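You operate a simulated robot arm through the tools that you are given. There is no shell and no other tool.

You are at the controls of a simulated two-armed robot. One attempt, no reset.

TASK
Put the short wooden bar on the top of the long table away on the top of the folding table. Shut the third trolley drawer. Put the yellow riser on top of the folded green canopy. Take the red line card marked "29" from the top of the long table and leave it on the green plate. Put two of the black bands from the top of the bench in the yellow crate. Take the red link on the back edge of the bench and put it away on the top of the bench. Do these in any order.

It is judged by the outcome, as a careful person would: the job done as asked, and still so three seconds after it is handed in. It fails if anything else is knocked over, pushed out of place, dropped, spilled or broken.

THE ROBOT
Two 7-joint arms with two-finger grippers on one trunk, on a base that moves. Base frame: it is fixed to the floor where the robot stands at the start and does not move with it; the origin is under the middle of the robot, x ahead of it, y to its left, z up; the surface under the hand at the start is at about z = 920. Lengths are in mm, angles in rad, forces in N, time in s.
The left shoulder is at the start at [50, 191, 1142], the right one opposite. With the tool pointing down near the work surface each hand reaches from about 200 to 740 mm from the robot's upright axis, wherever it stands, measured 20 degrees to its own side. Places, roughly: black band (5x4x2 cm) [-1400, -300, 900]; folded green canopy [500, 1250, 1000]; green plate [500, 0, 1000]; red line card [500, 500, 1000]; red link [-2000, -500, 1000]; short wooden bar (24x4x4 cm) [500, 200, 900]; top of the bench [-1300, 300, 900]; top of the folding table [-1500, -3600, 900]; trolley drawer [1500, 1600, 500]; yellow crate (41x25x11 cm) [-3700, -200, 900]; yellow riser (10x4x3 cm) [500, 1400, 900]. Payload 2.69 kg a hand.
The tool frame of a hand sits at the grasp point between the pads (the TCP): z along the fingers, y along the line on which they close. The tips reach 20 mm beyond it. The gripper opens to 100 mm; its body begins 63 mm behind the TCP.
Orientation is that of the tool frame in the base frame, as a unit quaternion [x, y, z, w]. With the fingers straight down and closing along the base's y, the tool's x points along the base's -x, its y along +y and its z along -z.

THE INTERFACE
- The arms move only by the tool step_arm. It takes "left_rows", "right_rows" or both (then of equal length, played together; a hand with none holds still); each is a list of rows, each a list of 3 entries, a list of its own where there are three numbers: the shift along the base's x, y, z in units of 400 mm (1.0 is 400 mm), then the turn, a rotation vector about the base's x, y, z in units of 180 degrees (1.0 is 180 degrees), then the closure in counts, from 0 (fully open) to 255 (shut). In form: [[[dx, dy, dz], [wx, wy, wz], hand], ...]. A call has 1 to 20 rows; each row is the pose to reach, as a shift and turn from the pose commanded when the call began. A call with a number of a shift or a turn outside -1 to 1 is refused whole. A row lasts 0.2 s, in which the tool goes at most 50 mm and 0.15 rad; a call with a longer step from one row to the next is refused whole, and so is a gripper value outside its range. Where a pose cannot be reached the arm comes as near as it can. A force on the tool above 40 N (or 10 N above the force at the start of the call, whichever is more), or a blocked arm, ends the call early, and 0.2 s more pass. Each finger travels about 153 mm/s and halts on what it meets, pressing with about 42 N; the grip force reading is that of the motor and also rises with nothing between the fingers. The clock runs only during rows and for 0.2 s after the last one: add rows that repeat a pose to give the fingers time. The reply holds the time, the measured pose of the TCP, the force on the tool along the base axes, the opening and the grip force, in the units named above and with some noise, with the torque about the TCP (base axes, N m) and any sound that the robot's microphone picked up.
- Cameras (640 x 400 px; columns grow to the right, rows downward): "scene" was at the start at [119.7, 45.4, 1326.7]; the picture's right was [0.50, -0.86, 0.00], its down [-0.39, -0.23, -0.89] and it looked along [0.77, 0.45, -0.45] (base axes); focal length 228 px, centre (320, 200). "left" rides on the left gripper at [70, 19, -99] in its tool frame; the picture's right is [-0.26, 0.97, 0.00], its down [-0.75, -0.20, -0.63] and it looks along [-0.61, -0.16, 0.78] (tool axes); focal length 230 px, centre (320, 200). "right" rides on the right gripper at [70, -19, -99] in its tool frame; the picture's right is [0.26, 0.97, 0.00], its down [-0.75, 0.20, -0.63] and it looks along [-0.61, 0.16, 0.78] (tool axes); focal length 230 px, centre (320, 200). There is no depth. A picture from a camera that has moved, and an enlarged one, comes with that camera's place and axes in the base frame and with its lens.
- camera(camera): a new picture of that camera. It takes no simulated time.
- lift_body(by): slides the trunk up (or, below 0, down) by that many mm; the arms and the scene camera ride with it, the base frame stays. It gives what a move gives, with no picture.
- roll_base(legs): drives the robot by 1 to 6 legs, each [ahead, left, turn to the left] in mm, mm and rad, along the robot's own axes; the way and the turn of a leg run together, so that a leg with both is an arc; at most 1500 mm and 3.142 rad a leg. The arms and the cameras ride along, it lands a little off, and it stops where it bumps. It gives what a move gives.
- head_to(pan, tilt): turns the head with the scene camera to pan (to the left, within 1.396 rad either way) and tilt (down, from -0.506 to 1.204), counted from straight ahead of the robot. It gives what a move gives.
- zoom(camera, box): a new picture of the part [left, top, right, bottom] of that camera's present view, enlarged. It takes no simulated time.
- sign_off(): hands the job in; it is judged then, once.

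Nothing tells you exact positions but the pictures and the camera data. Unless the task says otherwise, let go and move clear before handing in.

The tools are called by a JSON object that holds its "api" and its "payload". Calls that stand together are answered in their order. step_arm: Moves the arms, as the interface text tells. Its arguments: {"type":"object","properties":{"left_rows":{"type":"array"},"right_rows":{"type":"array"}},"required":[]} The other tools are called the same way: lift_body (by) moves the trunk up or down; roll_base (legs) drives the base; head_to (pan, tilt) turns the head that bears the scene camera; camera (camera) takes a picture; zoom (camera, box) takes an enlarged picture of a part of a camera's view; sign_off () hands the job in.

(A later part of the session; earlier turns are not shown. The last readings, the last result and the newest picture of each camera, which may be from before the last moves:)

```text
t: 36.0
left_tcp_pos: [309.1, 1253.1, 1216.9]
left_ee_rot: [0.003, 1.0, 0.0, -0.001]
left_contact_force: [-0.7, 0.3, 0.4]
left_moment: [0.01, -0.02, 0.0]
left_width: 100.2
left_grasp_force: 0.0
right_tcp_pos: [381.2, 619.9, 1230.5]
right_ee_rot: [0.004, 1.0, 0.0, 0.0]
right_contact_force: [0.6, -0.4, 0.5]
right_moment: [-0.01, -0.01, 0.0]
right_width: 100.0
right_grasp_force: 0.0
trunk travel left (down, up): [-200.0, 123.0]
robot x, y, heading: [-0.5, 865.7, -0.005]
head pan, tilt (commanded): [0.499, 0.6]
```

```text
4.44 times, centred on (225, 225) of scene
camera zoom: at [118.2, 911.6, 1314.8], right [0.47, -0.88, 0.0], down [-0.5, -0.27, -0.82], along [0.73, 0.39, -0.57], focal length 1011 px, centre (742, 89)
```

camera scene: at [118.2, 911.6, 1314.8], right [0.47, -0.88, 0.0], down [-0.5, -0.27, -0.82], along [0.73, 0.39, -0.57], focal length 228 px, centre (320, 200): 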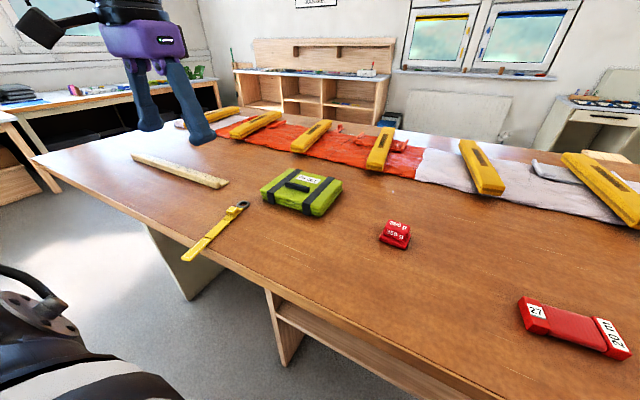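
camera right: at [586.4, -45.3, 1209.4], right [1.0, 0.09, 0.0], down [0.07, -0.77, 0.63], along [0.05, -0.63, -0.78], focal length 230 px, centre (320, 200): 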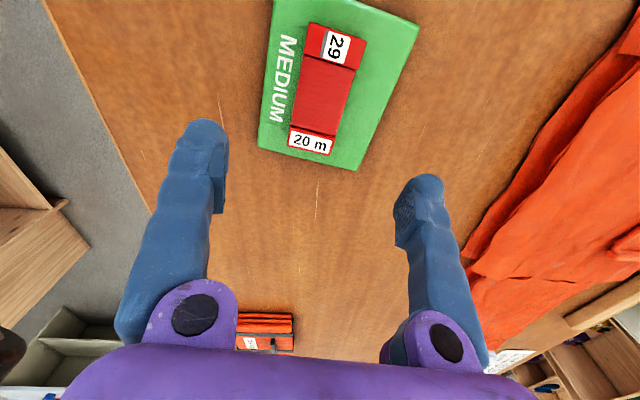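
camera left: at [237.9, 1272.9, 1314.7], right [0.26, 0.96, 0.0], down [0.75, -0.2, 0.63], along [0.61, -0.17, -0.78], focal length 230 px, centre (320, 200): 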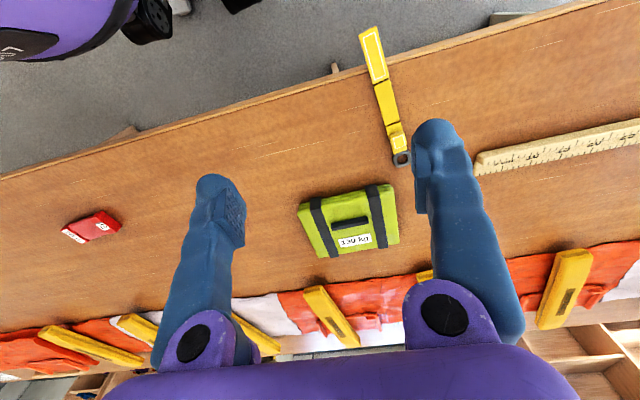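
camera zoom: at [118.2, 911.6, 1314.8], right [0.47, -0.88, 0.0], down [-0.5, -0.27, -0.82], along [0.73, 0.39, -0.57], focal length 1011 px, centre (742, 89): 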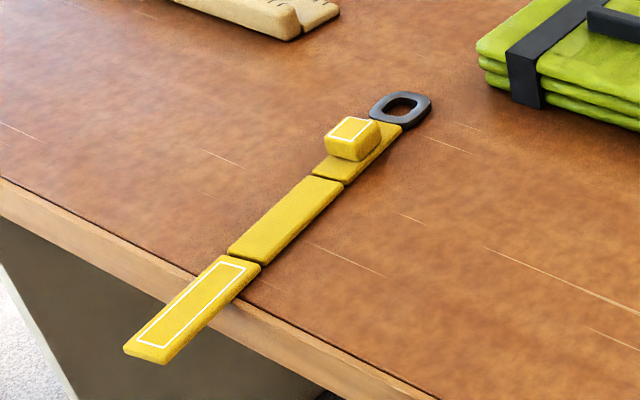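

The riser is a yellow strap in three linked segments with a buckle ring, overhanging the table edge near (440, 1356); the green canopy ("130 kg") is centred near (594, 1245). I'll move the base left by 200 and look again from closer up.

{"api": "roll_base", "payload": {"legs": [[0, 200, 0]]}}

{"api": "head_to", "payload": {"pan": 0.35, "tilt": 0.75}}

{"api": "camera", "payload": {"camera": "scene"}}

{"api": "camera", "payload": {"camera": "left"}}

```text
t: 38.5
left_tcp_pos: [307.8, 1459.8, 1216.0]
left_ee_rot: [0.0, 1.0, 0.0, 0.0]
left_contact_force: [-0.3, 0.3, -1.2]
left_moment: [-0.01, -0.01, -0.01]
left_width: 100.1
left_grasp_force: 0.0
right_tcp_pos: [381.5, 824.3, 1229.9]
right_ee_rot: [0.0, 1.0, 0.0, 0.0]
right_contact_force: [-0.4, -0.2, 0.8]
right_moment: [0.03, 0.0, 0.0]
right_width: 99.9
right_grasp_force: 0.0
trunk travel left (down, up): [-200.0, 123.0]
robot x, y, heading: [0.6, 1072.3, 0.001]
head pan, tilt (commanded): [0.499, 0.6]
```

```text
t: 39.2
left_tcp_pos: [307.3, 1458.8, 1216.0]
left_ee_rot: [0.0, 1.0, 0.0, 0.001]
left_contact_force: [-0.2, 0.1, -0.3]
left_moment: [0.0, 0.01, -0.02]
left_width: 99.9
left_grasp_force: 0.1
right_tcp_pos: [382.9, 824.8, 1230.8]
right_ee_rot: [0.001, 1.0, -0.001, 0.0]
right_contact_force: [-0.2, -0.8, -0.8]
right_moment: [0.0, -0.02, 0.0]
right_width: 100.1
right_grasp_force: 0.0
trunk travel left (down, up): [-200.0, 123.0]
robot x, y, heading: [0.0, 1075.2, 0.0]
head pan, tilt (commanded): [0.351, 0.75]
```

```text
taken
camera scene: at [118.6, 1101.5, 1302.0], right [0.34, -0.94, 0.0], down [-0.64, -0.23, -0.73], along [0.69, 0.25, -0.68], focal length 228 px, centre (320, 200)
```

scene: 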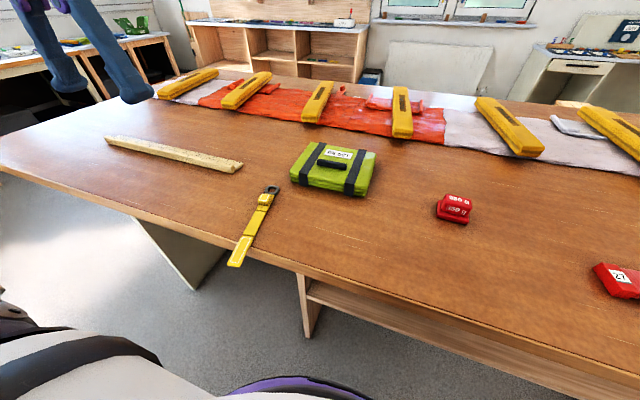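

```text
taken
camera left: at [236.4, 1477.1, 1314.8], right [0.26, 0.97, 0.0], down [0.75, -0.2, 0.63], along [0.61, -0.16, -0.78], focal length 230 px, centre (320, 200)
```

left: 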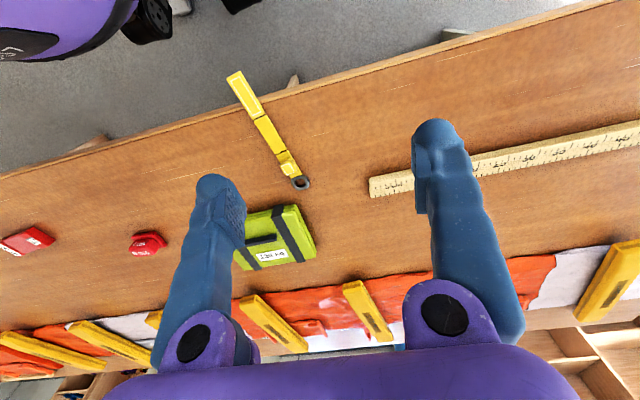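

{"api": "step_arm", "payload": {"left_rows": [[[0.055, -0.0425, -0.055], [0, 0, 0.01], 0], [[0.11, -0.085, -0.11], [0, 0, 0.02], 0], [[0.165, -0.1275, -0.165], [0, 0, 0.03], 0], [[0.22, -0.17, -0.22], [0, 0, 0.04], 0], [[0.275, -0.2125, -0.275], [0, 0, 0.05], 0], [[0.33, -0.255, -0.32], [0, 0, 0.05], 0], [[0.33, -0.255, -0.32], [0, 0, 0.05], 0]]}}

{"api": "camera", "payload": {"camera": "left"}}

{"api": "camera", "payload": {"camera": "scene"}}

```text
t: 40.8
left_tcp_pos: [440.5, 1355.6, 1088.0]
left_ee_rot: [-0.078, 0.997, 0.0, 0.002]
left_contact_force: [-0.1, 0.3, 0.3]
left_moment: [0.06, 0.0, -0.01]
left_width: 99.9
left_grasp_force: 0.0
right_tcp_pos: [381.6, 825.5, 1230.2]
right_ee_rot: [0.0, 1.0, 0.0, 0.001]
right_contact_force: [0.5, 0.0, 0.5]
right_moment: [-0.01, -0.02, 0.0]
right_width: 100.0
right_grasp_force: 0.1
trunk travel left (down, up): [-200.0, 123.0]
robot x, y, heading: [2.8, 1078.2, -0.007]
head pan, tilt (commanded): [0.351, 0.75]
```

```text
taken
camera left: at [366.3, 1362.8, 1186.1], right [0.1, 0.99, 0.0], down [0.77, -0.08, 0.63], along [0.63, -0.07, -0.78], focal length 230 px, centre (320, 200)
```

left: 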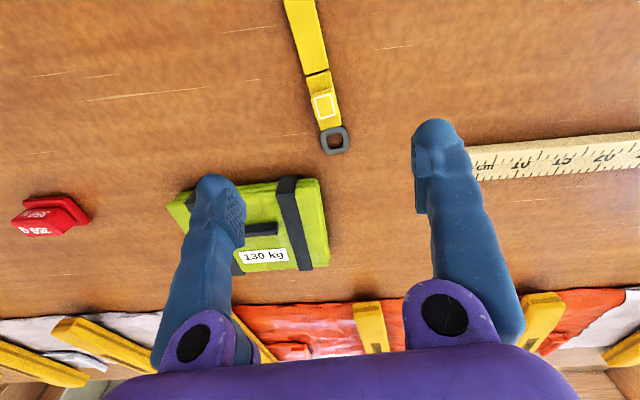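

```text
taken
camera scene: at [118.1, 1101.8, 1302.0], right [0.34, -0.94, 0.0], down [-0.64, -0.23, -0.73], along [0.69, 0.25, -0.68], focal length 228 px, centre (320, 200)
```

scene: 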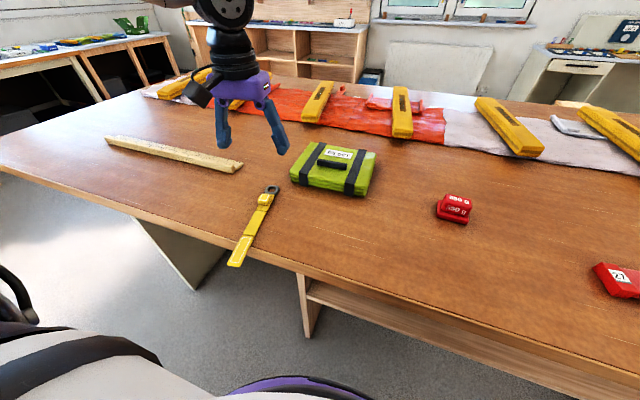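

Aligned over the riser's block at about (439, 1357). Descending to grip it.

{"api": "step_arm", "payload": {"left_rows": [[[0, 0.002, -0.1], [0, 0, 0.003], 0], [[0, 0.004, -0.2], [0, 0, 0.003], 0], [[0, 0.004, -0.3], [0, 0, 0.003], 0], [[0, 0.004, -0.34], [0, 0, 0.003], 0], [[0, 0.004, -0.36], [0, 0, 0.003], 0], [[0, 0.004, -0.36], [0, 0, 0.003], 0]]}}

{"api": "camera", "payload": {"camera": "left"}}

{"api": "zoom", "payload": {"camera": "scene", "box": [200, 130, 340, 270]}}

```text
t: 42.2
left_tcp_pos: [439.9, 1358.8, 943.9]
left_ee_rot: [-0.083, 0.997, 0.0, 0.0]
left_contact_force: [0.9, -0.2, -0.2]
left_moment: [0.01, -0.03, -0.02]
left_width: 100.1
left_grasp_force: 0.0
right_tcp_pos: [382.4, 824.3, 1229.0]
right_ee_rot: [0.001, 1.0, -0.001, 0.0]
right_contact_force: [0.1, 0.0, 0.3]
right_moment: [0.01, 0.02, 0.02]
right_width: 100.2
right_grasp_force: 0.0
trunk travel left (down, up): [-200.0, 123.0]
robot x, y, heading: [-0.7, 1074.1, 0.003]
head pan, tilt (commanded): [0.351, 0.75]
```

```text
taken
camera left: at [366.4, 1365.0, 1043.2], right [0.09, 1.0, 0.0], down [0.77, -0.07, 0.63], along [0.63, -0.06, -0.78], focal length 230 px, centre (320, 200)
```

left: 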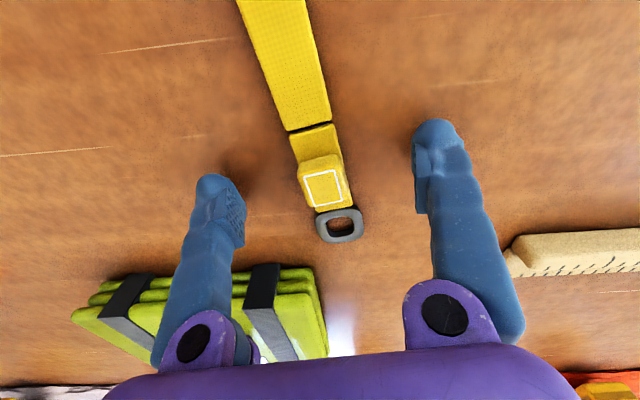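

```text
2.86 times, centred on (270, 200) of scene
camera zoom: at [118.6, 1101.5, 1302.0], right [0.34, -0.94, 0.0], down [-0.64, -0.23, -0.73], along [0.69, 0.25, -0.68], focal length 650 px, centre (463, 200)
```

zoom: 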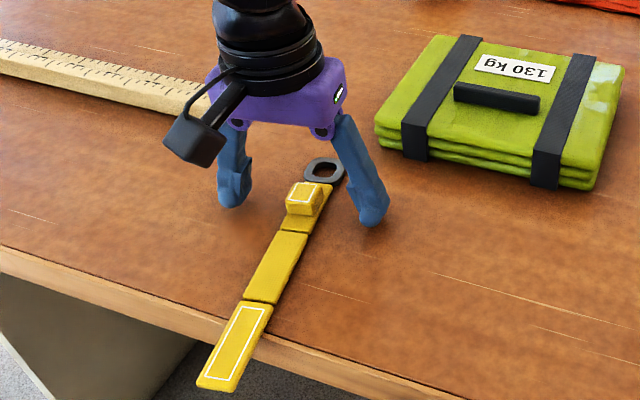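

{"api": "step_arm", "payload": {"left_rows": [[[0, 0, 0], [0, 0, 0], 100], [[0, 0, 0], [0, 0, 0], 200], [[0, 0, 0], [0, 0, 0], 255], [[0, 0, 0], [0, 0, 0], 255], [[0, 0, 0], [0, 0, 0], 255]]}}

{"api": "camera", "payload": {"camera": "left"}}

```text
t: 43.4
left_tcp_pos: [439.6, 1359.4, 944.0]
left_ee_rot: [-0.083, 0.997, 0.0, -0.001]
left_contact_force: [-0.7, -0.6, 0.3]
left_moment: [0.02, 0.0, 0.01]
left_width: 23.6
left_grasp_force: 41.7
right_tcp_pos: [382.5, 825.2, 1229.5]
right_ee_rot: [0.0, 1.0, 0.001, -0.001]
right_contact_force: [-0.5, 0.2, -0.3]
right_moment: [0.0, 0.02, -0.01]
right_width: 100.0
right_grasp_force: 0.0
trunk travel left (down, up): [-200.0, 123.0]
robot x, y, heading: [0.2, 1073.8, 0.006]
head pan, tilt (commanded): [0.351, 0.75]
```

```text
taken
camera left: at [366.5, 1365.0, 1043.3], right [0.09, 1.0, 0.0], down [0.77, -0.07, 0.63], along [0.63, -0.06, -0.78], focal length 230 px, centre (320, 200)
```

left: 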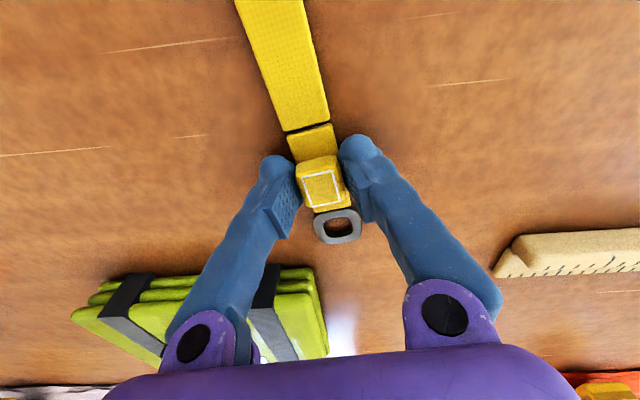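

Gripped at 24 mm. Lifting slowly to see how the strap hangs.

{"api": "step_arm", "payload": {"left_rows": [[[0, 0, 0.05], [0, 0, 0], 255], [[0, 0, 0.12], [0, 0, 0], 255], [[0, 0, 0.2], [0, 0, 0], 255], [[0, 0, 0.3], [0, 0, 0], 255], [[0, 0, 0.4], [0, 0, 0], 255], [[0, 0, 0.5], [0, 0, 0], 255], [[0, 0, 0.55], [0, 0, 0], 255], [[0, 0, 0.55], [0, 0, 0], 255]]}}

{"api": "camera", "payload": {"camera": "left"}}

{"api": "camera", "payload": {"camera": "scene"}}

```text
t: 45.2
left_tcp_pos: [442.1, 1357.9, 1165.2]
left_ee_rot: [-0.083, 0.997, 0.0, 0.0]
left_contact_force: [0.2, -0.2, -0.9]
left_moment: [-0.02, 0.0, 0.01]
left_width: 24.1
left_grasp_force: 41.9
right_tcp_pos: [383.1, 824.2, 1230.1]
right_ee_rot: [0.0, 1.0, 0.0, -0.001]
right_contact_force: [-0.4, 0.4, -0.4]
right_moment: [0.0, -0.02, 0.03]
right_width: 99.9
right_grasp_force: 0.2
trunk travel left (down, up): [-200.0, 123.0]
robot x, y, heading: [2.9, 1074.7, -0.0]
head pan, tilt (commanded): [0.351, 0.75]
```

```text
taken
camera left: at [367.4, 1363.7, 1263.8], right [0.09, 1.0, 0.0], down [0.77, -0.07, 0.63], along [0.63, -0.06, -0.78], focal length 230 px, centre (320, 200)
```

left: 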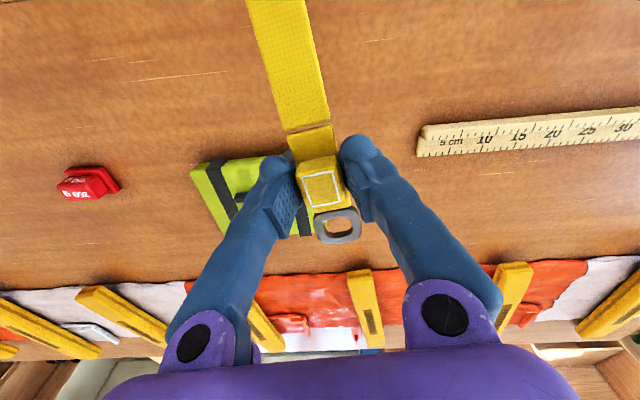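

```text
taken
camera scene: at [118.7, 1101.7, 1301.9], right [0.34, -0.94, 0.0], down [-0.64, -0.23, -0.73], along [0.69, 0.25, -0.68], focal length 228 px, centre (320, 200)
```

scene: 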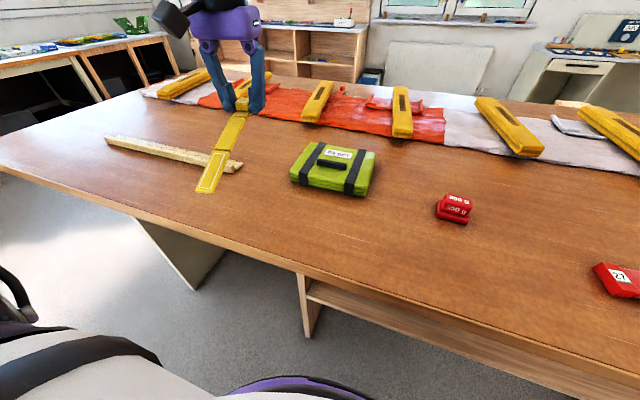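

{"api": "zoom", "payload": {"camera": "scene", "box": [160, 60, 400, 210]}}

{"api": "zoom", "payload": {"camera": "left", "box": [160, 0, 400, 260]}}

```text
2.67 times, centred on (280, 135) of scene
camera zoom: at [118.7, 1101.7, 1301.9], right [0.34, -0.94, 0.0], down [-0.64, -0.23, -0.73], along [0.69, 0.25, -0.68], focal length 607 px, centre (427, 373)
```

zoom: 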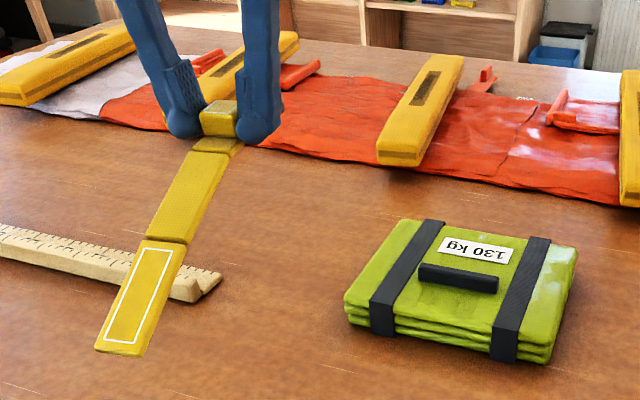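

```text
1.54 times, centred on (280, 130) of left
camera zoom: at [367.4, 1363.7, 1263.8], right [0.09, 1.0, 0.0], down [0.77, -0.07, 0.63], along [0.63, -0.06, -0.78], focal length 354 px, centre (382, 308)
```

zoom: 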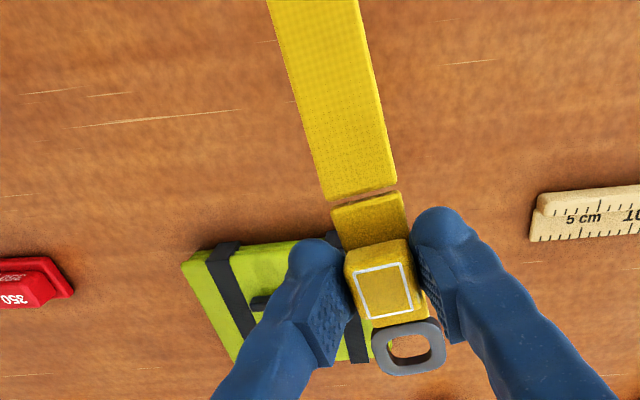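

The strap keeps nearly straight with a slight droop. The canopy spans about x 522–698, y 1140–1337 with a handle at its centre, so I'll lay the riser along x at y≈1305 beside the handle.

{"api": "step_arm", "payload": {"left_rows": [[[0.068, -0.019, -0.03], [0, 0, -0.008], 255], [[0.136, -0.038, -0.06], [0, 0, -0.016], 255], [[0.204, -0.057, -0.09], [0, 0, -0.024], 255], [[0.272, -0.076, -0.12], [0, 0, -0.032], 255], [[0.34, -0.095, -0.15], [0, 0, -0.04], 255], [[0.408, -0.114, -0.18], [0, 0, -0.048], 255], [[0.475, -0.1325, -0.2125], [0, 0, -0.053], 255], [[0.475, -0.1325, -0.2125], [0, 0, -0.053], 255]]}}

{"api": "camera", "payload": {"camera": "left"}}

{"api": "zoom", "payload": {"camera": "scene", "box": [220, 60, 440, 230]}}

```text
t: 47.0
left_tcp_pos: [587.7, 1332.5, 1076.3]
left_ee_rot: [0.0, 1.0, 0.0, 0.001]
left_contact_force: [0.5, -0.1, 0.2]
left_moment: [0.02, -0.04, -0.02]
left_width: 23.6
left_grasp_force: 42.5
left hand out of reach, approached as far as the arm can: row 6, 7, 8
right_tcp_pos: [382.4, 825.0, 1228.9]
right_ee_rot: [0.001, 1.0, -0.001, 0.0]
right_contact_force: [-0.5, -0.2, -0.3]
right_moment: [0.0, 0.0, 0.0]
right_width: 99.8
right_grasp_force: 0.0
trunk travel left (down, up): [-200.0, 123.0]
robot x, y, heading: [1.9, 1075.0, 0.001]
head pan, tilt (commanded): [0.351, 0.75]
```

```text
taken
camera left: at [515.8, 1350.3, 1174.6], right [0.26, 0.97, 0.0], down [0.75, -0.2, 0.63], along [0.61, -0.16, -0.78], focal length 230 px, centre (320, 200)
```

left: 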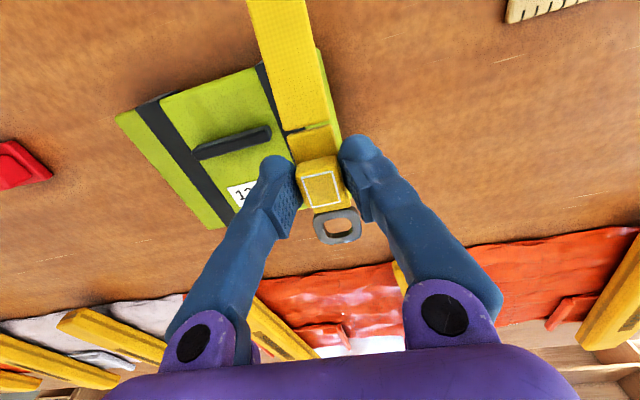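

```text
2.35 times, centred on (330, 145) of scene
camera zoom: at [118.4, 1101.5, 1302.0], right [0.34, -0.94, 0.0], down [-0.64, -0.23, -0.73], along [0.69, 0.25, -0.68], focal length 535 px, centre (296, 329)
```

zoom: 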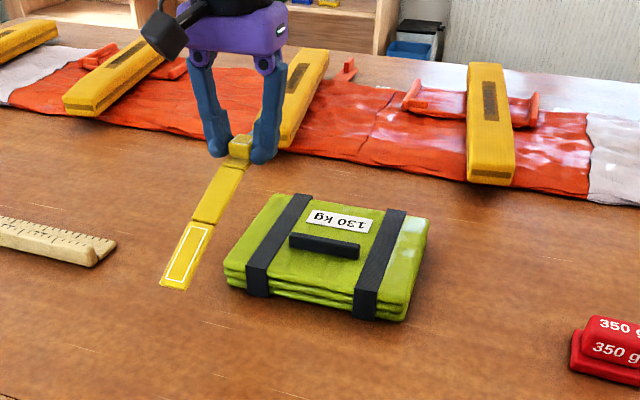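

The arm reaches only x≈588 at this height. I'll raise the trunk, which gives more reach over the table.

{"api": "lift_body", "payload": {"by": 100}}

```text
t: 48.3
left_tcp_pos: [586.7, 1331.6, 1175.3]
left_ee_rot: [0.0, 1.0, 0.0, 0.0]
left_contact_force: [0.2, -0.3, -0.8]
left_moment: [0.02, -0.03, 0.0]
left_width: 24.2
left_grasp_force: 41.8
right_tcp_pos: [382.3, 824.6, 1328.7]
right_ee_rot: [0.002, 1.0, 0.0, -0.001]
right_contact_force: [0.0, 1.2, 0.6]
right_moment: [0.03, -0.03, -0.02]
right_width: 100.0
right_grasp_force: 0.0
trunk travel left (down, up): [-300.0, 23.0]
robot x, y, heading: [-1.6, 1068.4, -0.001]
head pan, tilt (commanded): [0.351, 0.75]
```

{"api": "step_arm", "payload": {"left_rows": [[[0.0, 0, -0.1], [0, 0, 0], 255], [[0.0, -0.0, -0.2], [0, 0, 0], 255], [[0.05, -0.03, -0.27], [0, 0, 0], 255], [[0.11, -0.065, -0.29], [0, 0, 0], 255], [[0.11, -0.065, -0.29], [0, 0, 0], 255]]}}

{"api": "camera", "payload": {"camera": "left"}}

{"api": "camera", "payload": {"camera": "scene"}}

```text
t: 49.5
left_tcp_pos: [583.9, 1336.5, 1074.6]
left_ee_rot: [0.0, 1.0, -0.001, 0.0]
left_contact_force: [0.7, 0.0, -0.4]
left_moment: [-0.01, -0.01, -0.02]
left_width: 24.2
left_grasp_force: 42.3
left hand out of reach, approached as far as the arm can: row 3, 4, 5
right_tcp_pos: [382.5, 824.8, 1328.8]
right_ee_rot: [0.001, 1.0, 0.0, 0.0]
right_contact_force: [0.4, 0.7, -0.4]
right_moment: [0.0, -0.04, 0.0]
right_width: 99.9
right_grasp_force: 0.1
trunk travel left (down, up): [-300.0, 23.0]
robot x, y, heading: [-0.8, 1078.1, 0.004]
head pan, tilt (commanded): [0.351, 0.75]
```

```text
taken
camera left: at [511.5, 1353.8, 1173.3], right [0.26, 0.97, 0.0], down [0.75, -0.2, 0.63], along [0.61, -0.16, -0.78], focal length 230 px, centre (320, 200)
```

left: 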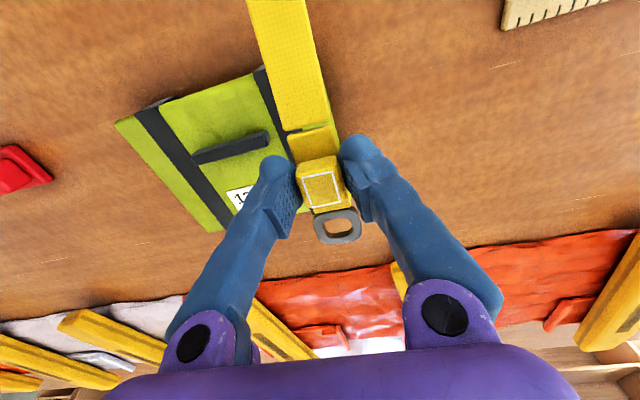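

```text
taken
camera scene: at [118.7, 1101.6, 1401.9], right [0.34, -0.94, 0.0], down [-0.64, -0.23, -0.73], along [0.69, 0.25, -0.68], focal length 228 px, centre (320, 200)
```

scene: 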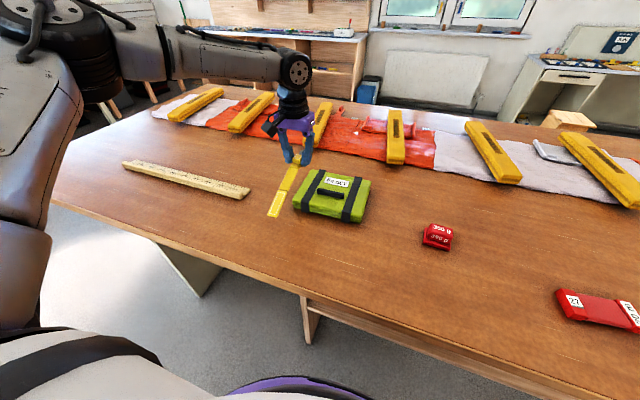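

{"api": "head_to", "payload": {"pan": 0.0, "tilt": 1.2}}

{"api": "camera", "payload": {"camera": "scene"}}

```text
t: 50.4
left_tcp_pos: [582.0, 1335.7, 1075.0]
left_ee_rot: [0.0, 1.0, -0.001, 0.002]
left_contact_force: [0.4, 0.2, -1.2]
left_moment: [-0.02, -0.03, 0.01]
left_width: 24.1
left_grasp_force: 42.0
right_tcp_pos: [383.4, 825.2, 1330.1]
right_ee_rot: [0.001, 1.0, 0.0, 0.001]
right_contact_force: [-0.1, 0.6, 0.1]
right_moment: [-0.01, 0.0, 0.01]
right_width: 100.2
right_grasp_force: 0.0
trunk travel left (down, up): [-300.0, 23.0]
robot x, y, heading: [2.1, 1078.6, -0.004]
head pan, tilt (commanded): [0.0, 1.201]
```

```text
taken
camera scene: at [96.8, 1073.2, 1370.3], right [0.0, -1.0, 0.0], down [-0.93, 0.0, -0.36], along [0.36, 0.0, -0.93], focal length 228 px, centre (320, 200)
```

scene: 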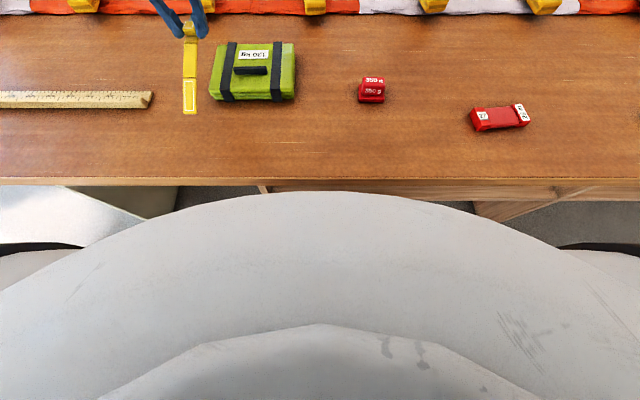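

The robot's chest is well clear of the table edge (its front is near x≈215–260, table edge at 320, table legs further in). I'll ease forward 60 mm.

{"api": "roll_base", "payload": {"legs": [[60, 0, 0]]}}

{"api": "head_to", "payload": {"pan": 0.35, "tilt": 0.8}}

```text
t: 51.4
left_tcp_pos: [643.8, 1335.6, 1075.2]
left_ee_rot: [0.0, 1.0, -0.001, 0.001]
left_contact_force: [-0.1, 0.0, -0.3]
left_moment: [0.0, -0.01, 0.0]
left_width: 23.8
left_grasp_force: 42.8
right_tcp_pos: [442.8, 824.6, 1328.5]
right_ee_rot: [0.001, 1.0, -0.001, 0.0]
right_contact_force: [0.2, 0.5, -0.9]
right_moment: [0.02, 0.05, -0.01]
right_width: 99.9
right_grasp_force: 0.1
trunk travel left (down, up): [-300.0, 23.0]
robot x, y, heading: [59.3, 1071.0, -0.002]
head pan, tilt (commanded): [0.0, 1.201]
```

```text
t: 52.2
left_tcp_pos: [642.2, 1336.6, 1075.2]
left_ee_rot: [0.0, 1.0, -0.001, 0.001]
left_contact_force: [0.0, -0.2, -0.9]
left_moment: [0.04, -0.04, -0.02]
left_width: 24.1
left_grasp_force: 41.6
right_tcp_pos: [441.9, 824.5, 1330.3]
right_ee_rot: [0.0, 1.0, 0.0, 0.0]
right_contact_force: [-0.3, -0.3, 0.2]
right_moment: [0.0, 0.0, -0.01]
right_width: 100.1
right_grasp_force: 0.2
trunk travel left (down, up): [-300.0, 23.0]
robot x, y, heading: [61.8, 1071.5, -0.003]
head pan, tilt (commanded): [0.351, 0.799]
```

{"api": "step_arm", "payload": {"left_rows": [[[-0.0275, -0.04, -0.02], [0, 0, 0], 255], [[-0.0275, -0.078, -0.05], [0, 0, 0], 255], [[-0.0275, -0.078, -0.0875], [0, 0, 0], 255], [[-0.0275, -0.078, -0.0875], [0, 0, 0], 255]]}}

{"api": "camera", "payload": {"camera": "left"}}

{"api": "camera", "payload": {"camera": "scene"}}

```text
t: 53.2
left_tcp_pos: [617.7, 1313.9, 1044.2]
left_ee_rot: [0.0, 1.0, -0.001, 0.002]
left_contact_force: [0.4, 0.3, -0.6]
left_moment: [-0.04, 0.0, 0.01]
left_width: 24.2
left_grasp_force: 42.1
left hand out of reach, approached as far as the arm can: row 2, 3, 4
right_tcp_pos: [443.1, 823.9, 1330.1]
right_ee_rot: [0.001, 1.0, 0.0, 0.0]
right_contact_force: [0.1, 0.9, -0.3]
right_moment: [-0.01, 0.01, 0.0]
right_width: 100.2
right_grasp_force: 0.0
trunk travel left (down, up): [-300.0, 23.0]
robot x, y, heading: [61.8, 1073.2, -0.001]
head pan, tilt (commanded): [0.351, 0.799]
```

```text
taken
camera left: at [546.5, 1331.5, 1143.7], right [0.26, 0.97, 0.0], down [0.75, -0.2, 0.63], along [0.61, -0.16, -0.77], focal length 230 px, centre (320, 200)
```

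left: 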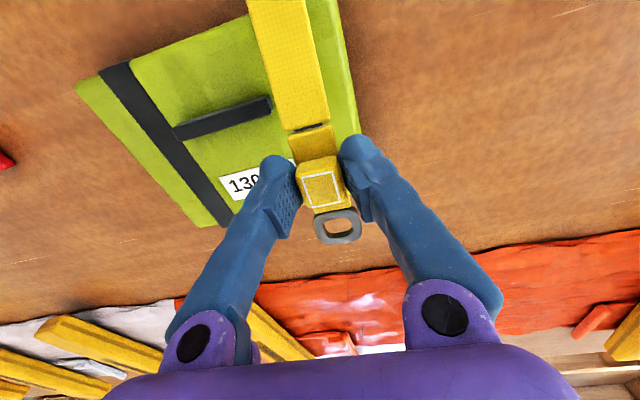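

```text
taken
camera scene: at [176.0, 1100.7, 1398.0], right [0.34, -0.94, 0.0], down [-0.67, -0.25, -0.7], along [0.65, 0.24, -0.72], focal length 228 px, centre (320, 200)
```

scene: 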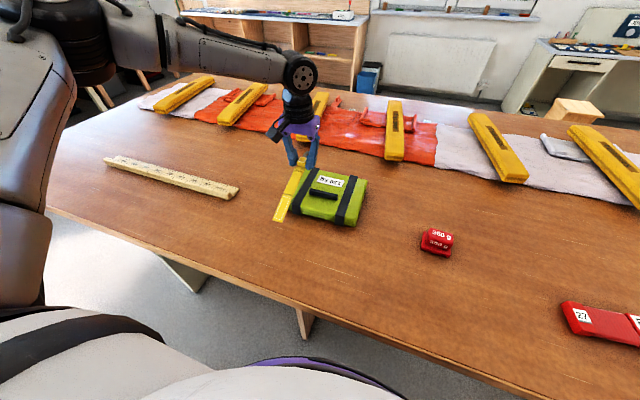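

Lowering the arm itself costs reach, so I'll use the trunk to lower the hand instead. First a small base nudge to centre the riser over its spot.

{"api": "roll_base", "payload": {"legs": [[12, -12, 0]]}}

{"api": "lift_body", "payload": {"by": -35}}

{"api": "camera", "payload": {"camera": "left"}}

{"api": "zoom", "payload": {"camera": "scene", "box": [220, 90, 420, 250]}}

```text
t: 54.0
left_tcp_pos: [629.8, 1302.4, 1045.7]
left_ee_rot: [0.0, 1.0, -0.001, 0.002]
left_contact_force: [-0.3, -0.2, 0.0]
left_moment: [-0.01, -0.07, 0.03]
left_width: 24.3
left_grasp_force: 41.9
right_tcp_pos: [453.2, 814.4, 1329.9]
right_ee_rot: [0.001, 1.0, 0.0, 0.0]
right_contact_force: [0.0, 0.7, -0.5]
right_moment: [0.0, 0.02, -0.02]
right_width: 99.8
right_grasp_force: 0.1
trunk travel left (down, up): [-300.0, 23.0]
robot x, y, heading: [68.4, 1065.1, -0.002]
head pan, tilt (commanded): [0.351, 0.799]
```

```text
t: 54.8
left_tcp_pos: [629.8, 1302.5, 1010.3]
left_ee_rot: [0.0, 1.0, -0.001, 0.002]
left_contact_force: [0.7, 0.0, -1.5]
left_moment: [-0.01, -0.01, -0.02]
left_width: 24.0
left_grasp_force: 42.2
right_tcp_pos: [452.1, 813.0, 1294.5]
right_ee_rot: [0.001, 1.0, 0.0, 0.001]
right_contact_force: [0.2, 0.8, -0.1]
right_moment: [0.01, -0.03, -0.02]
right_width: 100.1
right_grasp_force: 0.1
trunk travel left (down, up): [-265.0, 58.0]
robot x, y, heading: [70.2, 1060.9, -0.005]
head pan, tilt (commanded): [0.351, 0.799]
```

```text
taken
camera left: at [557.8, 1320.4, 1109.0], right [0.26, 0.97, 0.0], down [0.75, -0.2, 0.63], along [0.61, -0.16, -0.77], focal length 230 px, centre (320, 200)
```

left: 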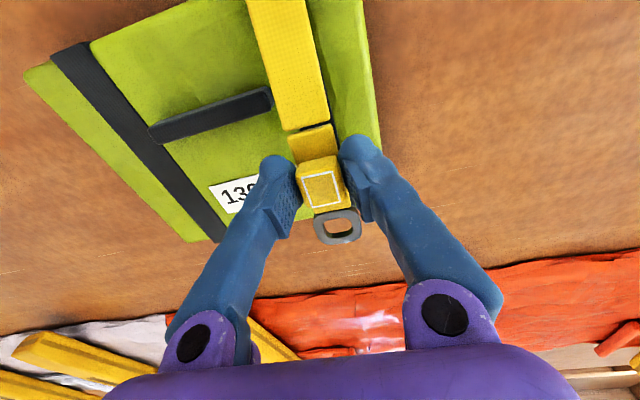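

```text
2.50 times, centred on (320, 170) of scene
camera zoom: at [187.3, 1089.2, 1363.0], right [0.34, -0.94, 0.0], down [-0.67, -0.25, -0.7], along [0.65, 0.24, -0.72], focal length 569 px, centre (320, 275)
```

zoom: 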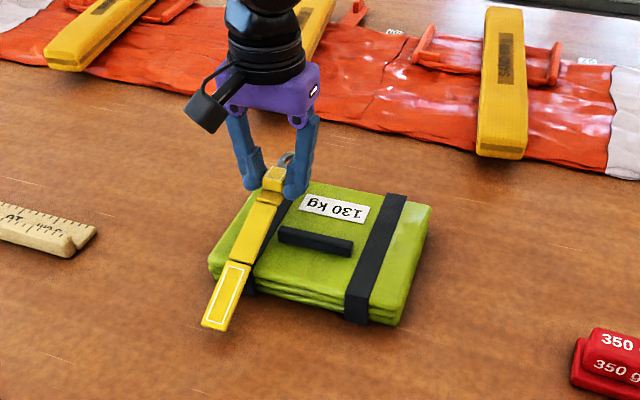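

The riser lines up over the canopy beside the handle. Lowering with the trunk in small steps.

{"api": "lift_body", "payload": {"by": -14}}

{"api": "zoom", "payload": {"camera": "scene", "box": [260, 110, 380, 210]}}

{"api": "camera", "payload": {"camera": "left"}}

```text
t: 55.4
left_tcp_pos: [629.4, 1302.1, 996.4]
left_ee_rot: [-0.001, 1.0, -0.002, 0.002]
left_contact_force: [-0.1, -0.6, -0.3]
left_moment: [0.04, 0.02, 0.01]
left_width: 23.9
left_grasp_force: 41.9
right_tcp_pos: [454.0, 813.5, 1280.5]
right_ee_rot: [0.001, 1.0, 0.0, 0.0]
right_contact_force: [-0.1, -0.1, 0.7]
right_moment: [-0.02, -0.02, 0.01]
right_width: 99.9
right_grasp_force: 0.1
trunk travel left (down, up): [-251.0, 72.0]
robot x, y, heading: [69.9, 1064.9, -0.005]
head pan, tilt (commanded): [0.351, 0.799]
```

```text
4.00 times, centred on (320, 160) of scene
camera zoom: at [187.6, 1089.0, 1349.0], right [0.34, -0.94, 0.0], down [-0.67, -0.25, -0.7], along [0.65, 0.24, -0.72], focal length 910 px, centre (320, 360)
```

zoom: 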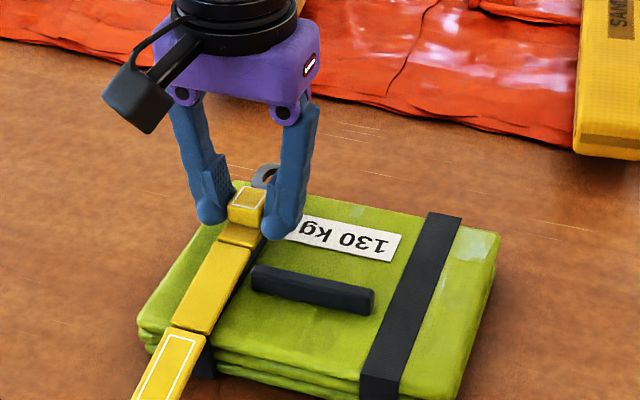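

```text
taken
camera left: at [558.0, 1320.2, 1095.0], right [0.26, 0.97, 0.0], down [0.75, -0.2, 0.63], along [0.61, -0.16, -0.77], focal length 230 px, centre (320, 200)
```

left: 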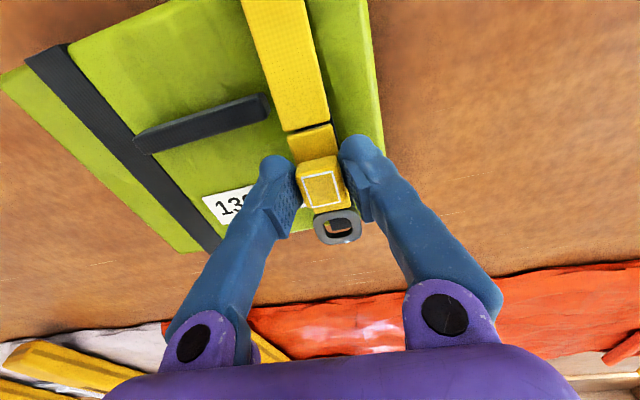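

{"api": "lift_body", "payload": {"by": -5}}

{"api": "zoom", "payload": {"camera": "scene", "box": [260, 110, 380, 210]}}

{"api": "zoom", "payload": {"camera": "left", "box": [200, 100, 440, 280]}}

```text
t: 56.0
left_tcp_pos: [629.5, 1301.8, 991.3]
left_ee_rot: [-0.001, 1.0, -0.001, 0.001]
left_contact_force: [0.2, 0.1, -1.2]
left_moment: [-0.03, -0.03, 0.01]
left_width: 24.1
left_grasp_force: 41.9
right_tcp_pos: [453.8, 812.9, 1275.2]
right_ee_rot: [0.001, 1.0, 0.0, 0.0]
right_contact_force: [1.0, -0.1, -0.2]
right_moment: [0.02, -0.04, -0.04]
right_width: 100.1
right_grasp_force: 0.1
trunk travel left (down, up): [-246.0, 77.0]
robot x, y, heading: [71.4, 1064.7, 0.004]
head pan, tilt (commanded): [0.351, 0.799]
```

```text
4.00 times, centred on (320, 160) of scene
camera zoom: at [187.7, 1089.0, 1343.9], right [0.34, -0.94, 0.0], down [-0.67, -0.25, -0.7], along [0.65, 0.24, -0.72], focal length 910 px, centre (320, 360)
```

zoom: 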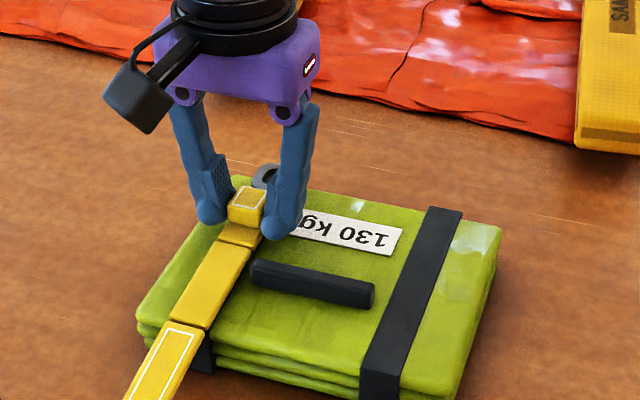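

```text
2.22 times, centred on (320, 190) of left
camera zoom: at [558.1, 1320.2, 1089.9], right [0.26, 0.97, 0.0], down [0.75, -0.2, 0.63], along [0.61, -0.16, -0.77], focal length 511 px, centre (320, 222)
```

zoom: 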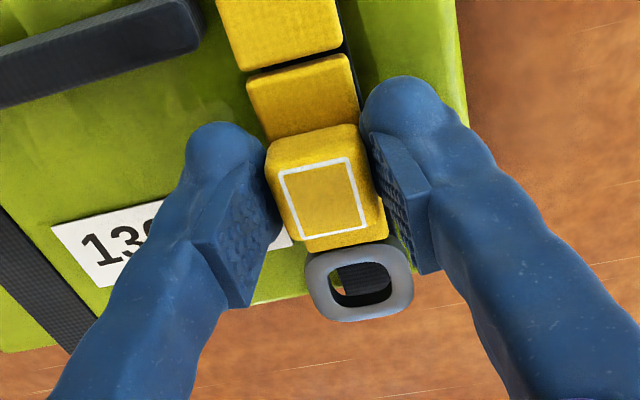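

{"api": "step_arm", "payload": {"left_rows": [[[-0.02, 0, 0], [0, 0, 0], 255], [[-0.04, 0, 0], [0, 0, 0], 255], [[-0.04, 0, 0], [0, 0, 0], 255]]}}

{"api": "lift_body", "payload": {"by": -4}}

{"api": "zoom", "payload": {"camera": "left", "box": [200, 100, 440, 280]}}

{"api": "zoom", "payload": {"camera": "scene", "box": [260, 110, 380, 210]}}

```text
t: 56.8
left_tcp_pos: [614.8, 1303.7, 990.1]
left_ee_rot: [0.0, 1.0, -0.001, 0.003]
left_contact_force: [0.7, 0.0, -0.5]
left_moment: [0.0, -0.02, -0.02]
left_width: 23.8
left_grasp_force: 41.5
right_tcp_pos: [454.6, 814.6, 1276.1]
right_ee_rot: [0.002, 1.0, 0.0, 0.0]
right_contact_force: [0.2, -0.1, 0.4]
right_moment: [-0.04, 0.0, -0.01]
right_width: 100.1
right_grasp_force: 0.0
trunk travel left (down, up): [-246.0, 77.0]
robot x, y, heading: [72.2, 1060.5, -0.001]
head pan, tilt (commanded): [0.351, 0.799]
```

```text
t: 57.3
left_tcp_pos: [613.3, 1303.5, 986.8]
left_ee_rot: [0.0, 1.0, -0.001, 0.001]
left_contact_force: [0.6, -0.5, -0.1]
left_moment: [0.0, -0.05, 0.0]
left_width: 24.0
left_grasp_force: 41.7
right_tcp_pos: [452.9, 813.4, 1271.7]
right_ee_rot: [0.001, 1.0, -0.001, 0.0]
right_contact_force: [0.0, 0.6, 0.1]
right_moment: [-0.01, 0.0, 0.01]
right_width: 100.0
right_grasp_force: 0.1
trunk travel left (down, up): [-242.0, 81.0]
robot x, y, heading: [73.9, 1061.5, -0.004]
head pan, tilt (commanded): [0.351, 0.799]
```

```text
2.22 times, centred on (320, 190) of left
camera zoom: at [542.2, 1320.5, 1085.6], right [0.26, 0.97, 0.0], down [0.75, -0.2, 0.63], along [0.61, -0.16, -0.77], focal length 511 px, centre (320, 222)
```

zoom: 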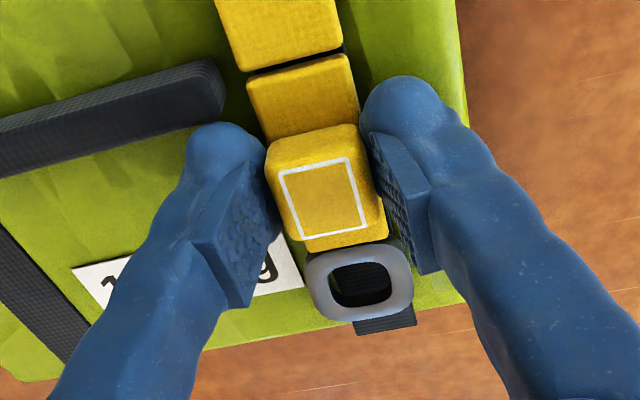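

```text
4.00 times, centred on (320, 160) of scene
camera zoom: at [187.7, 1089.0, 1339.9], right [0.34, -0.94, 0.0], down [-0.67, -0.25, -0.7], along [0.65, 0.24, -0.72], focal length 910 px, centre (320, 360)
```

zoom: 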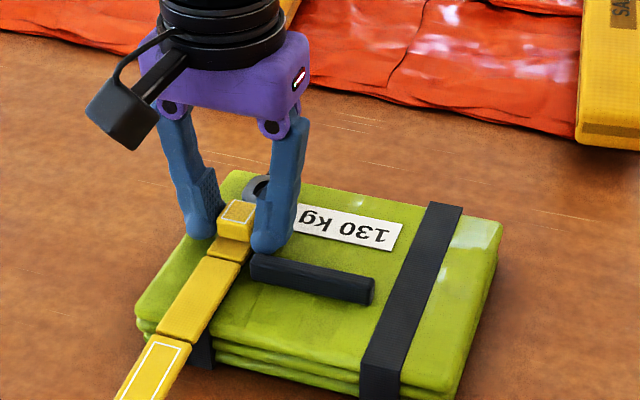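

{"api": "lift_body", "payload": {"by": -4}}

{"api": "lift_body", "payload": {"by": -3}}

{"api": "zoom", "payload": {"camera": "scene", "box": [240, 110, 360, 230]}}

```text
t: 57.8
left_tcp_pos: [614.3, 1300.8, 983.6]
left_ee_rot: [0.0, 1.0, 0.0, 0.003]
left_contact_force: [-0.6, 1.1, 5.9]
left_moment: [0.06, 0.19, -0.04]
left_width: 24.3
left_grasp_force: 41.8
right_tcp_pos: [454.1, 812.5, 1268.7]
right_ee_rot: [0.001, 1.0, 0.0, 0.001]
right_contact_force: [-0.1, 0.4, 0.3]
right_moment: [0.0, 0.01, 0.02]
right_width: 100.0
right_grasp_force: 0.1
trunk travel left (down, up): [-238.0, 85.0]
robot x, y, heading: [70.7, 1063.3, -0.003]
head pan, tilt (commanded): [0.351, 0.799]
```

```text
t: 58.4
left_tcp_pos: [613.9, 1302.3, 983.5]
left_ee_rot: [0.0, 1.0, -0.002, 0.006]
left_contact_force: [1.1, 5.9, 28.5]
left_moment: [0.13, 0.7, -0.13]
left_width: 24.2
left_grasp_force: 42.0
right_tcp_pos: [451.5, 812.7, 1265.5]
right_ee_rot: [0.001, 1.0, 0.0, 0.001]
right_contact_force: [0.5, -0.1, -0.8]
right_moment: [-0.01, 0.0, -0.01]
right_width: 100.2
right_grasp_force: 0.0
trunk travel left (down, up): [-235.0, 88.0]
robot x, y, heading: [66.8, 1060.9, -0.003]
head pan, tilt (commanded): [0.351, 0.799]
```

```text
3.33 times, centred on (300, 170) of scene
camera zoom: at [185.6, 1088.6, 1333.6], right [0.34, -0.94, 0.0], down [-0.67, -0.25, -0.7], along [0.66, 0.24, -0.72], focal length 758 px, centre (387, 300)
```

zoom: 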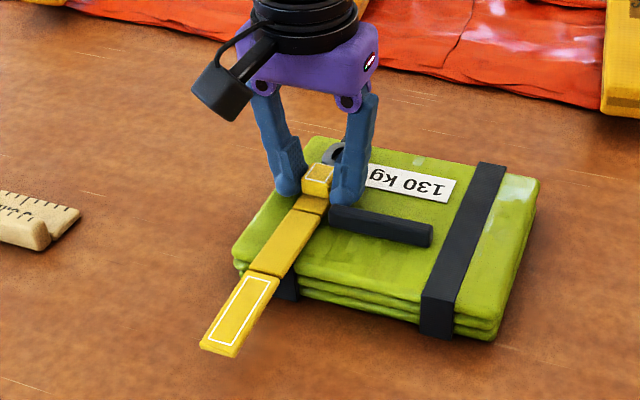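

Firm contact at z≈983. I'll relieve the pressure 3 mm, open slightly (away from the handle), and raise with the trunk.

{"api": "lift_body", "payload": {"by": 2.5}}

{"api": "step_arm", "payload": {"left_rows": [[[0, 0, 0], [0, 0, 0], 190], [[0, 0, 0], [0, 0, 0], 165], [[0, 0, 0], [0, 0, 0], 150], [[0, 0, 0], [0, 0, 0], 150], [[0, 0, 0], [0, 0, 0], 150]]}}

{"api": "camera", "payload": {"camera": "left"}}

{"api": "zoom", "payload": {"camera": "scene", "box": [240, 110, 360, 230]}}

```text
t: 58.9
left_tcp_pos: [612.6, 1301.6, 983.9]
left_ee_rot: [0.0, 1.0, -0.001, 0.003]
left_contact_force: [6.1, 3.9, 22.9]
left_moment: [0.07, 0.45, -0.11]
left_width: 24.0
left_grasp_force: 42.2
right_tcp_pos: [453.2, 812.0, 1266.8]
right_ee_rot: [0.002, 1.0, 0.0, 0.001]
right_contact_force: [0.1, 0.4, 0.5]
right_moment: [-0.01, 0.02, -0.02]
right_width: 99.8
right_grasp_force: 0.1
trunk travel left (down, up): [-238.0, 85.0]
robot x, y, heading: [69.6, 1061.3, -0.002]
head pan, tilt (commanded): [0.351, 0.799]
```

```text
t: 60.1
left_tcp_pos: [613.6, 1303.2, 983.5]
left_ee_rot: [0.0, 1.0, -0.001, 0.001]
left_contact_force: [0.0, -0.2, 0.9]
left_moment: [-0.01, 0.03, 0.01]
left_width: 41.2
left_grasp_force: 0.1
right_tcp_pos: [453.9, 814.0, 1266.2]
right_ee_rot: [0.001, 1.0, 0.0, 0.0]
right_contact_force: [-0.4, -0.3, -0.8]
right_moment: [-0.02, 0.0, 0.01]
right_width: 99.9
right_grasp_force: 0.0
trunk travel left (down, up): [-238.0, 85.0]
robot x, y, heading: [73.4, 1060.1, 0.003]
head pan, tilt (commanded): [0.351, 0.799]
```

```text
taken
camera left: at [542.2, 1320.5, 1081.0], right [0.26, 0.97, 0.0], down [0.75, -0.2, 0.63], along [0.61, -0.16, -0.77], focal length 230 px, centre (320, 200)
```

left: 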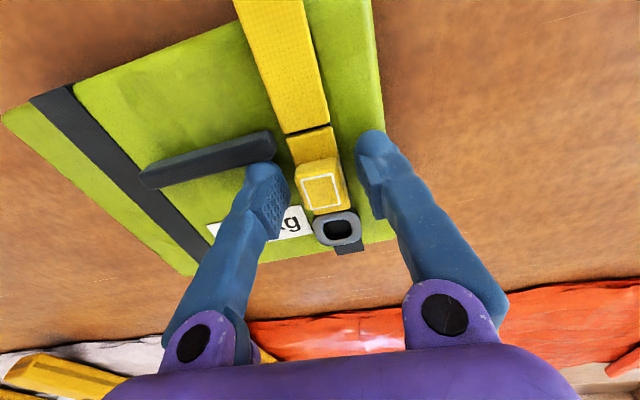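

```text
3.33 times, centred on (300, 170) of scene
camera zoom: at [187.7, 1089.0, 1335.4], right [0.34, -0.94, 0.0], down [-0.67, -0.25, -0.7], along [0.65, 0.24, -0.72], focal length 758 px, centre (387, 300)
```

zoom: 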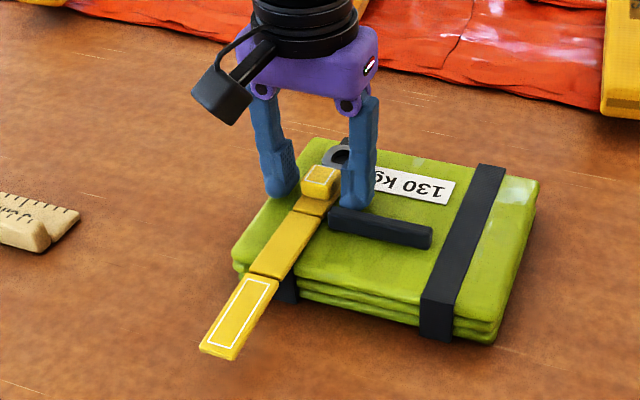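

{"api": "lift_body", "payload": {"by": 70}}

{"api": "step_arm", "payload": {"left_rows": [[[0, 0, 0.1], [0, 0, 0], 150], [[-0.05, 0, 0.2], [0, 0, 0], 150], [[-0.15, 0, 0.25], [0, 0, 0], 100], [[-0.25, 0, 0.3], [0, 0, 0], 0], [[-0.35, 0, 0.35], [0, 0, 0], 0], [[-0.45, 0, 0.4], [0, 0, 0], 0], [[-0.45, 0, 0.4], [0, 0, 0], 0]]}}

{"api": "camera", "payload": {"camera": "left"}}

{"api": "camera", "payload": {"camera": "scene"}}

```text
t: 61.2
left_tcp_pos: [613.6, 1303.1, 1052.2]
left_ee_rot: [0.0, 1.0, -0.001, 0.001]
left_contact_force: [-0.2, -0.2, -0.2]
left_moment: [0.01, 0.02, 0.0]
left_width: 41.2
left_grasp_force: 0.0
right_tcp_pos: [453.6, 812.5, 1336.5]
right_ee_rot: [0.001, 1.0, 0.0, 0.0]
right_contact_force: [-1.0, 0.3, 0.1]
right_moment: [0.03, -0.01, 0.0]
right_width: 100.3
right_grasp_force: 0.1
trunk travel left (down, up): [-308.0, 15.0]
robot x, y, heading: [73.6, 1063.8, 0.001]
head pan, tilt (commanded): [0.351, 0.799]
```

```text
t: 62.8
left_tcp_pos: [433.2, 1302.6, 1212.3]
left_ee_rot: [-0.001, 1.0, 0.0, 0.001]
left_contact_force: [0.3, -0.3, 0.5]
left_moment: [0.03, 0.01, -0.02]
left_width: 99.9
left_grasp_force: 0.1
right_tcp_pos: [455.8, 813.8, 1336.3]
right_ee_rot: [0.001, 1.0, -0.001, -0.001]
right_contact_force: [0.5, 0.2, -1.1]
right_moment: [-0.02, 0.0, 0.03]
right_width: 100.0
right_grasp_force: 0.1
trunk travel left (down, up): [-308.0, 15.0]
robot x, y, heading: [75.9, 1064.8, -0.003]
head pan, tilt (commanded): [0.351, 0.799]
```

```text
taken
camera left: at [362.1, 1320.8, 1310.1], right [0.26, 0.97, 0.0], down [0.75, -0.2, 0.63], along [0.61, -0.16, -0.78], focal length 230 px, centre (320, 200)
```

left: 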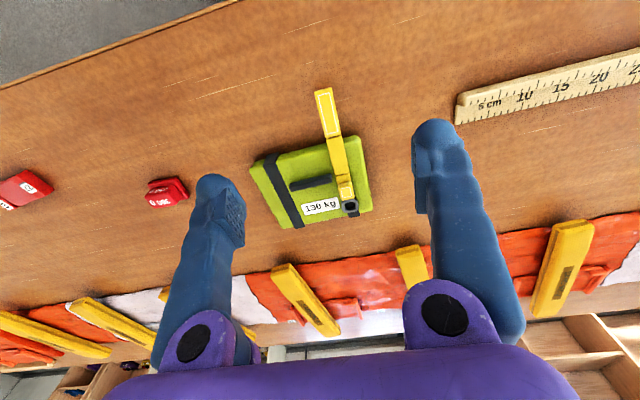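

```text
taken
camera scene: at [188.8, 1089.0, 1405.3], right [0.34, -0.94, 0.0], down [-0.67, -0.25, -0.7], along [0.65, 0.24, -0.72], focal length 228 px, centre (320, 200)
```

scene: 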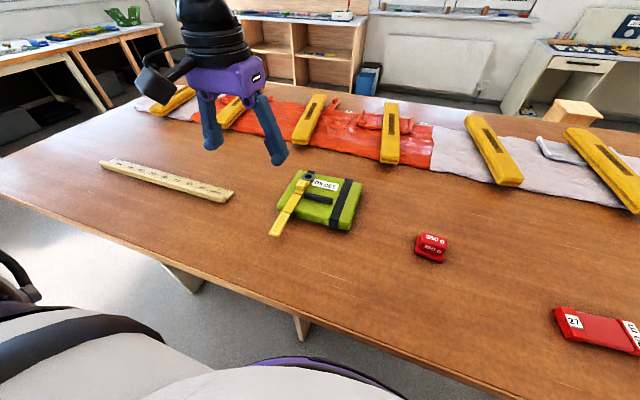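

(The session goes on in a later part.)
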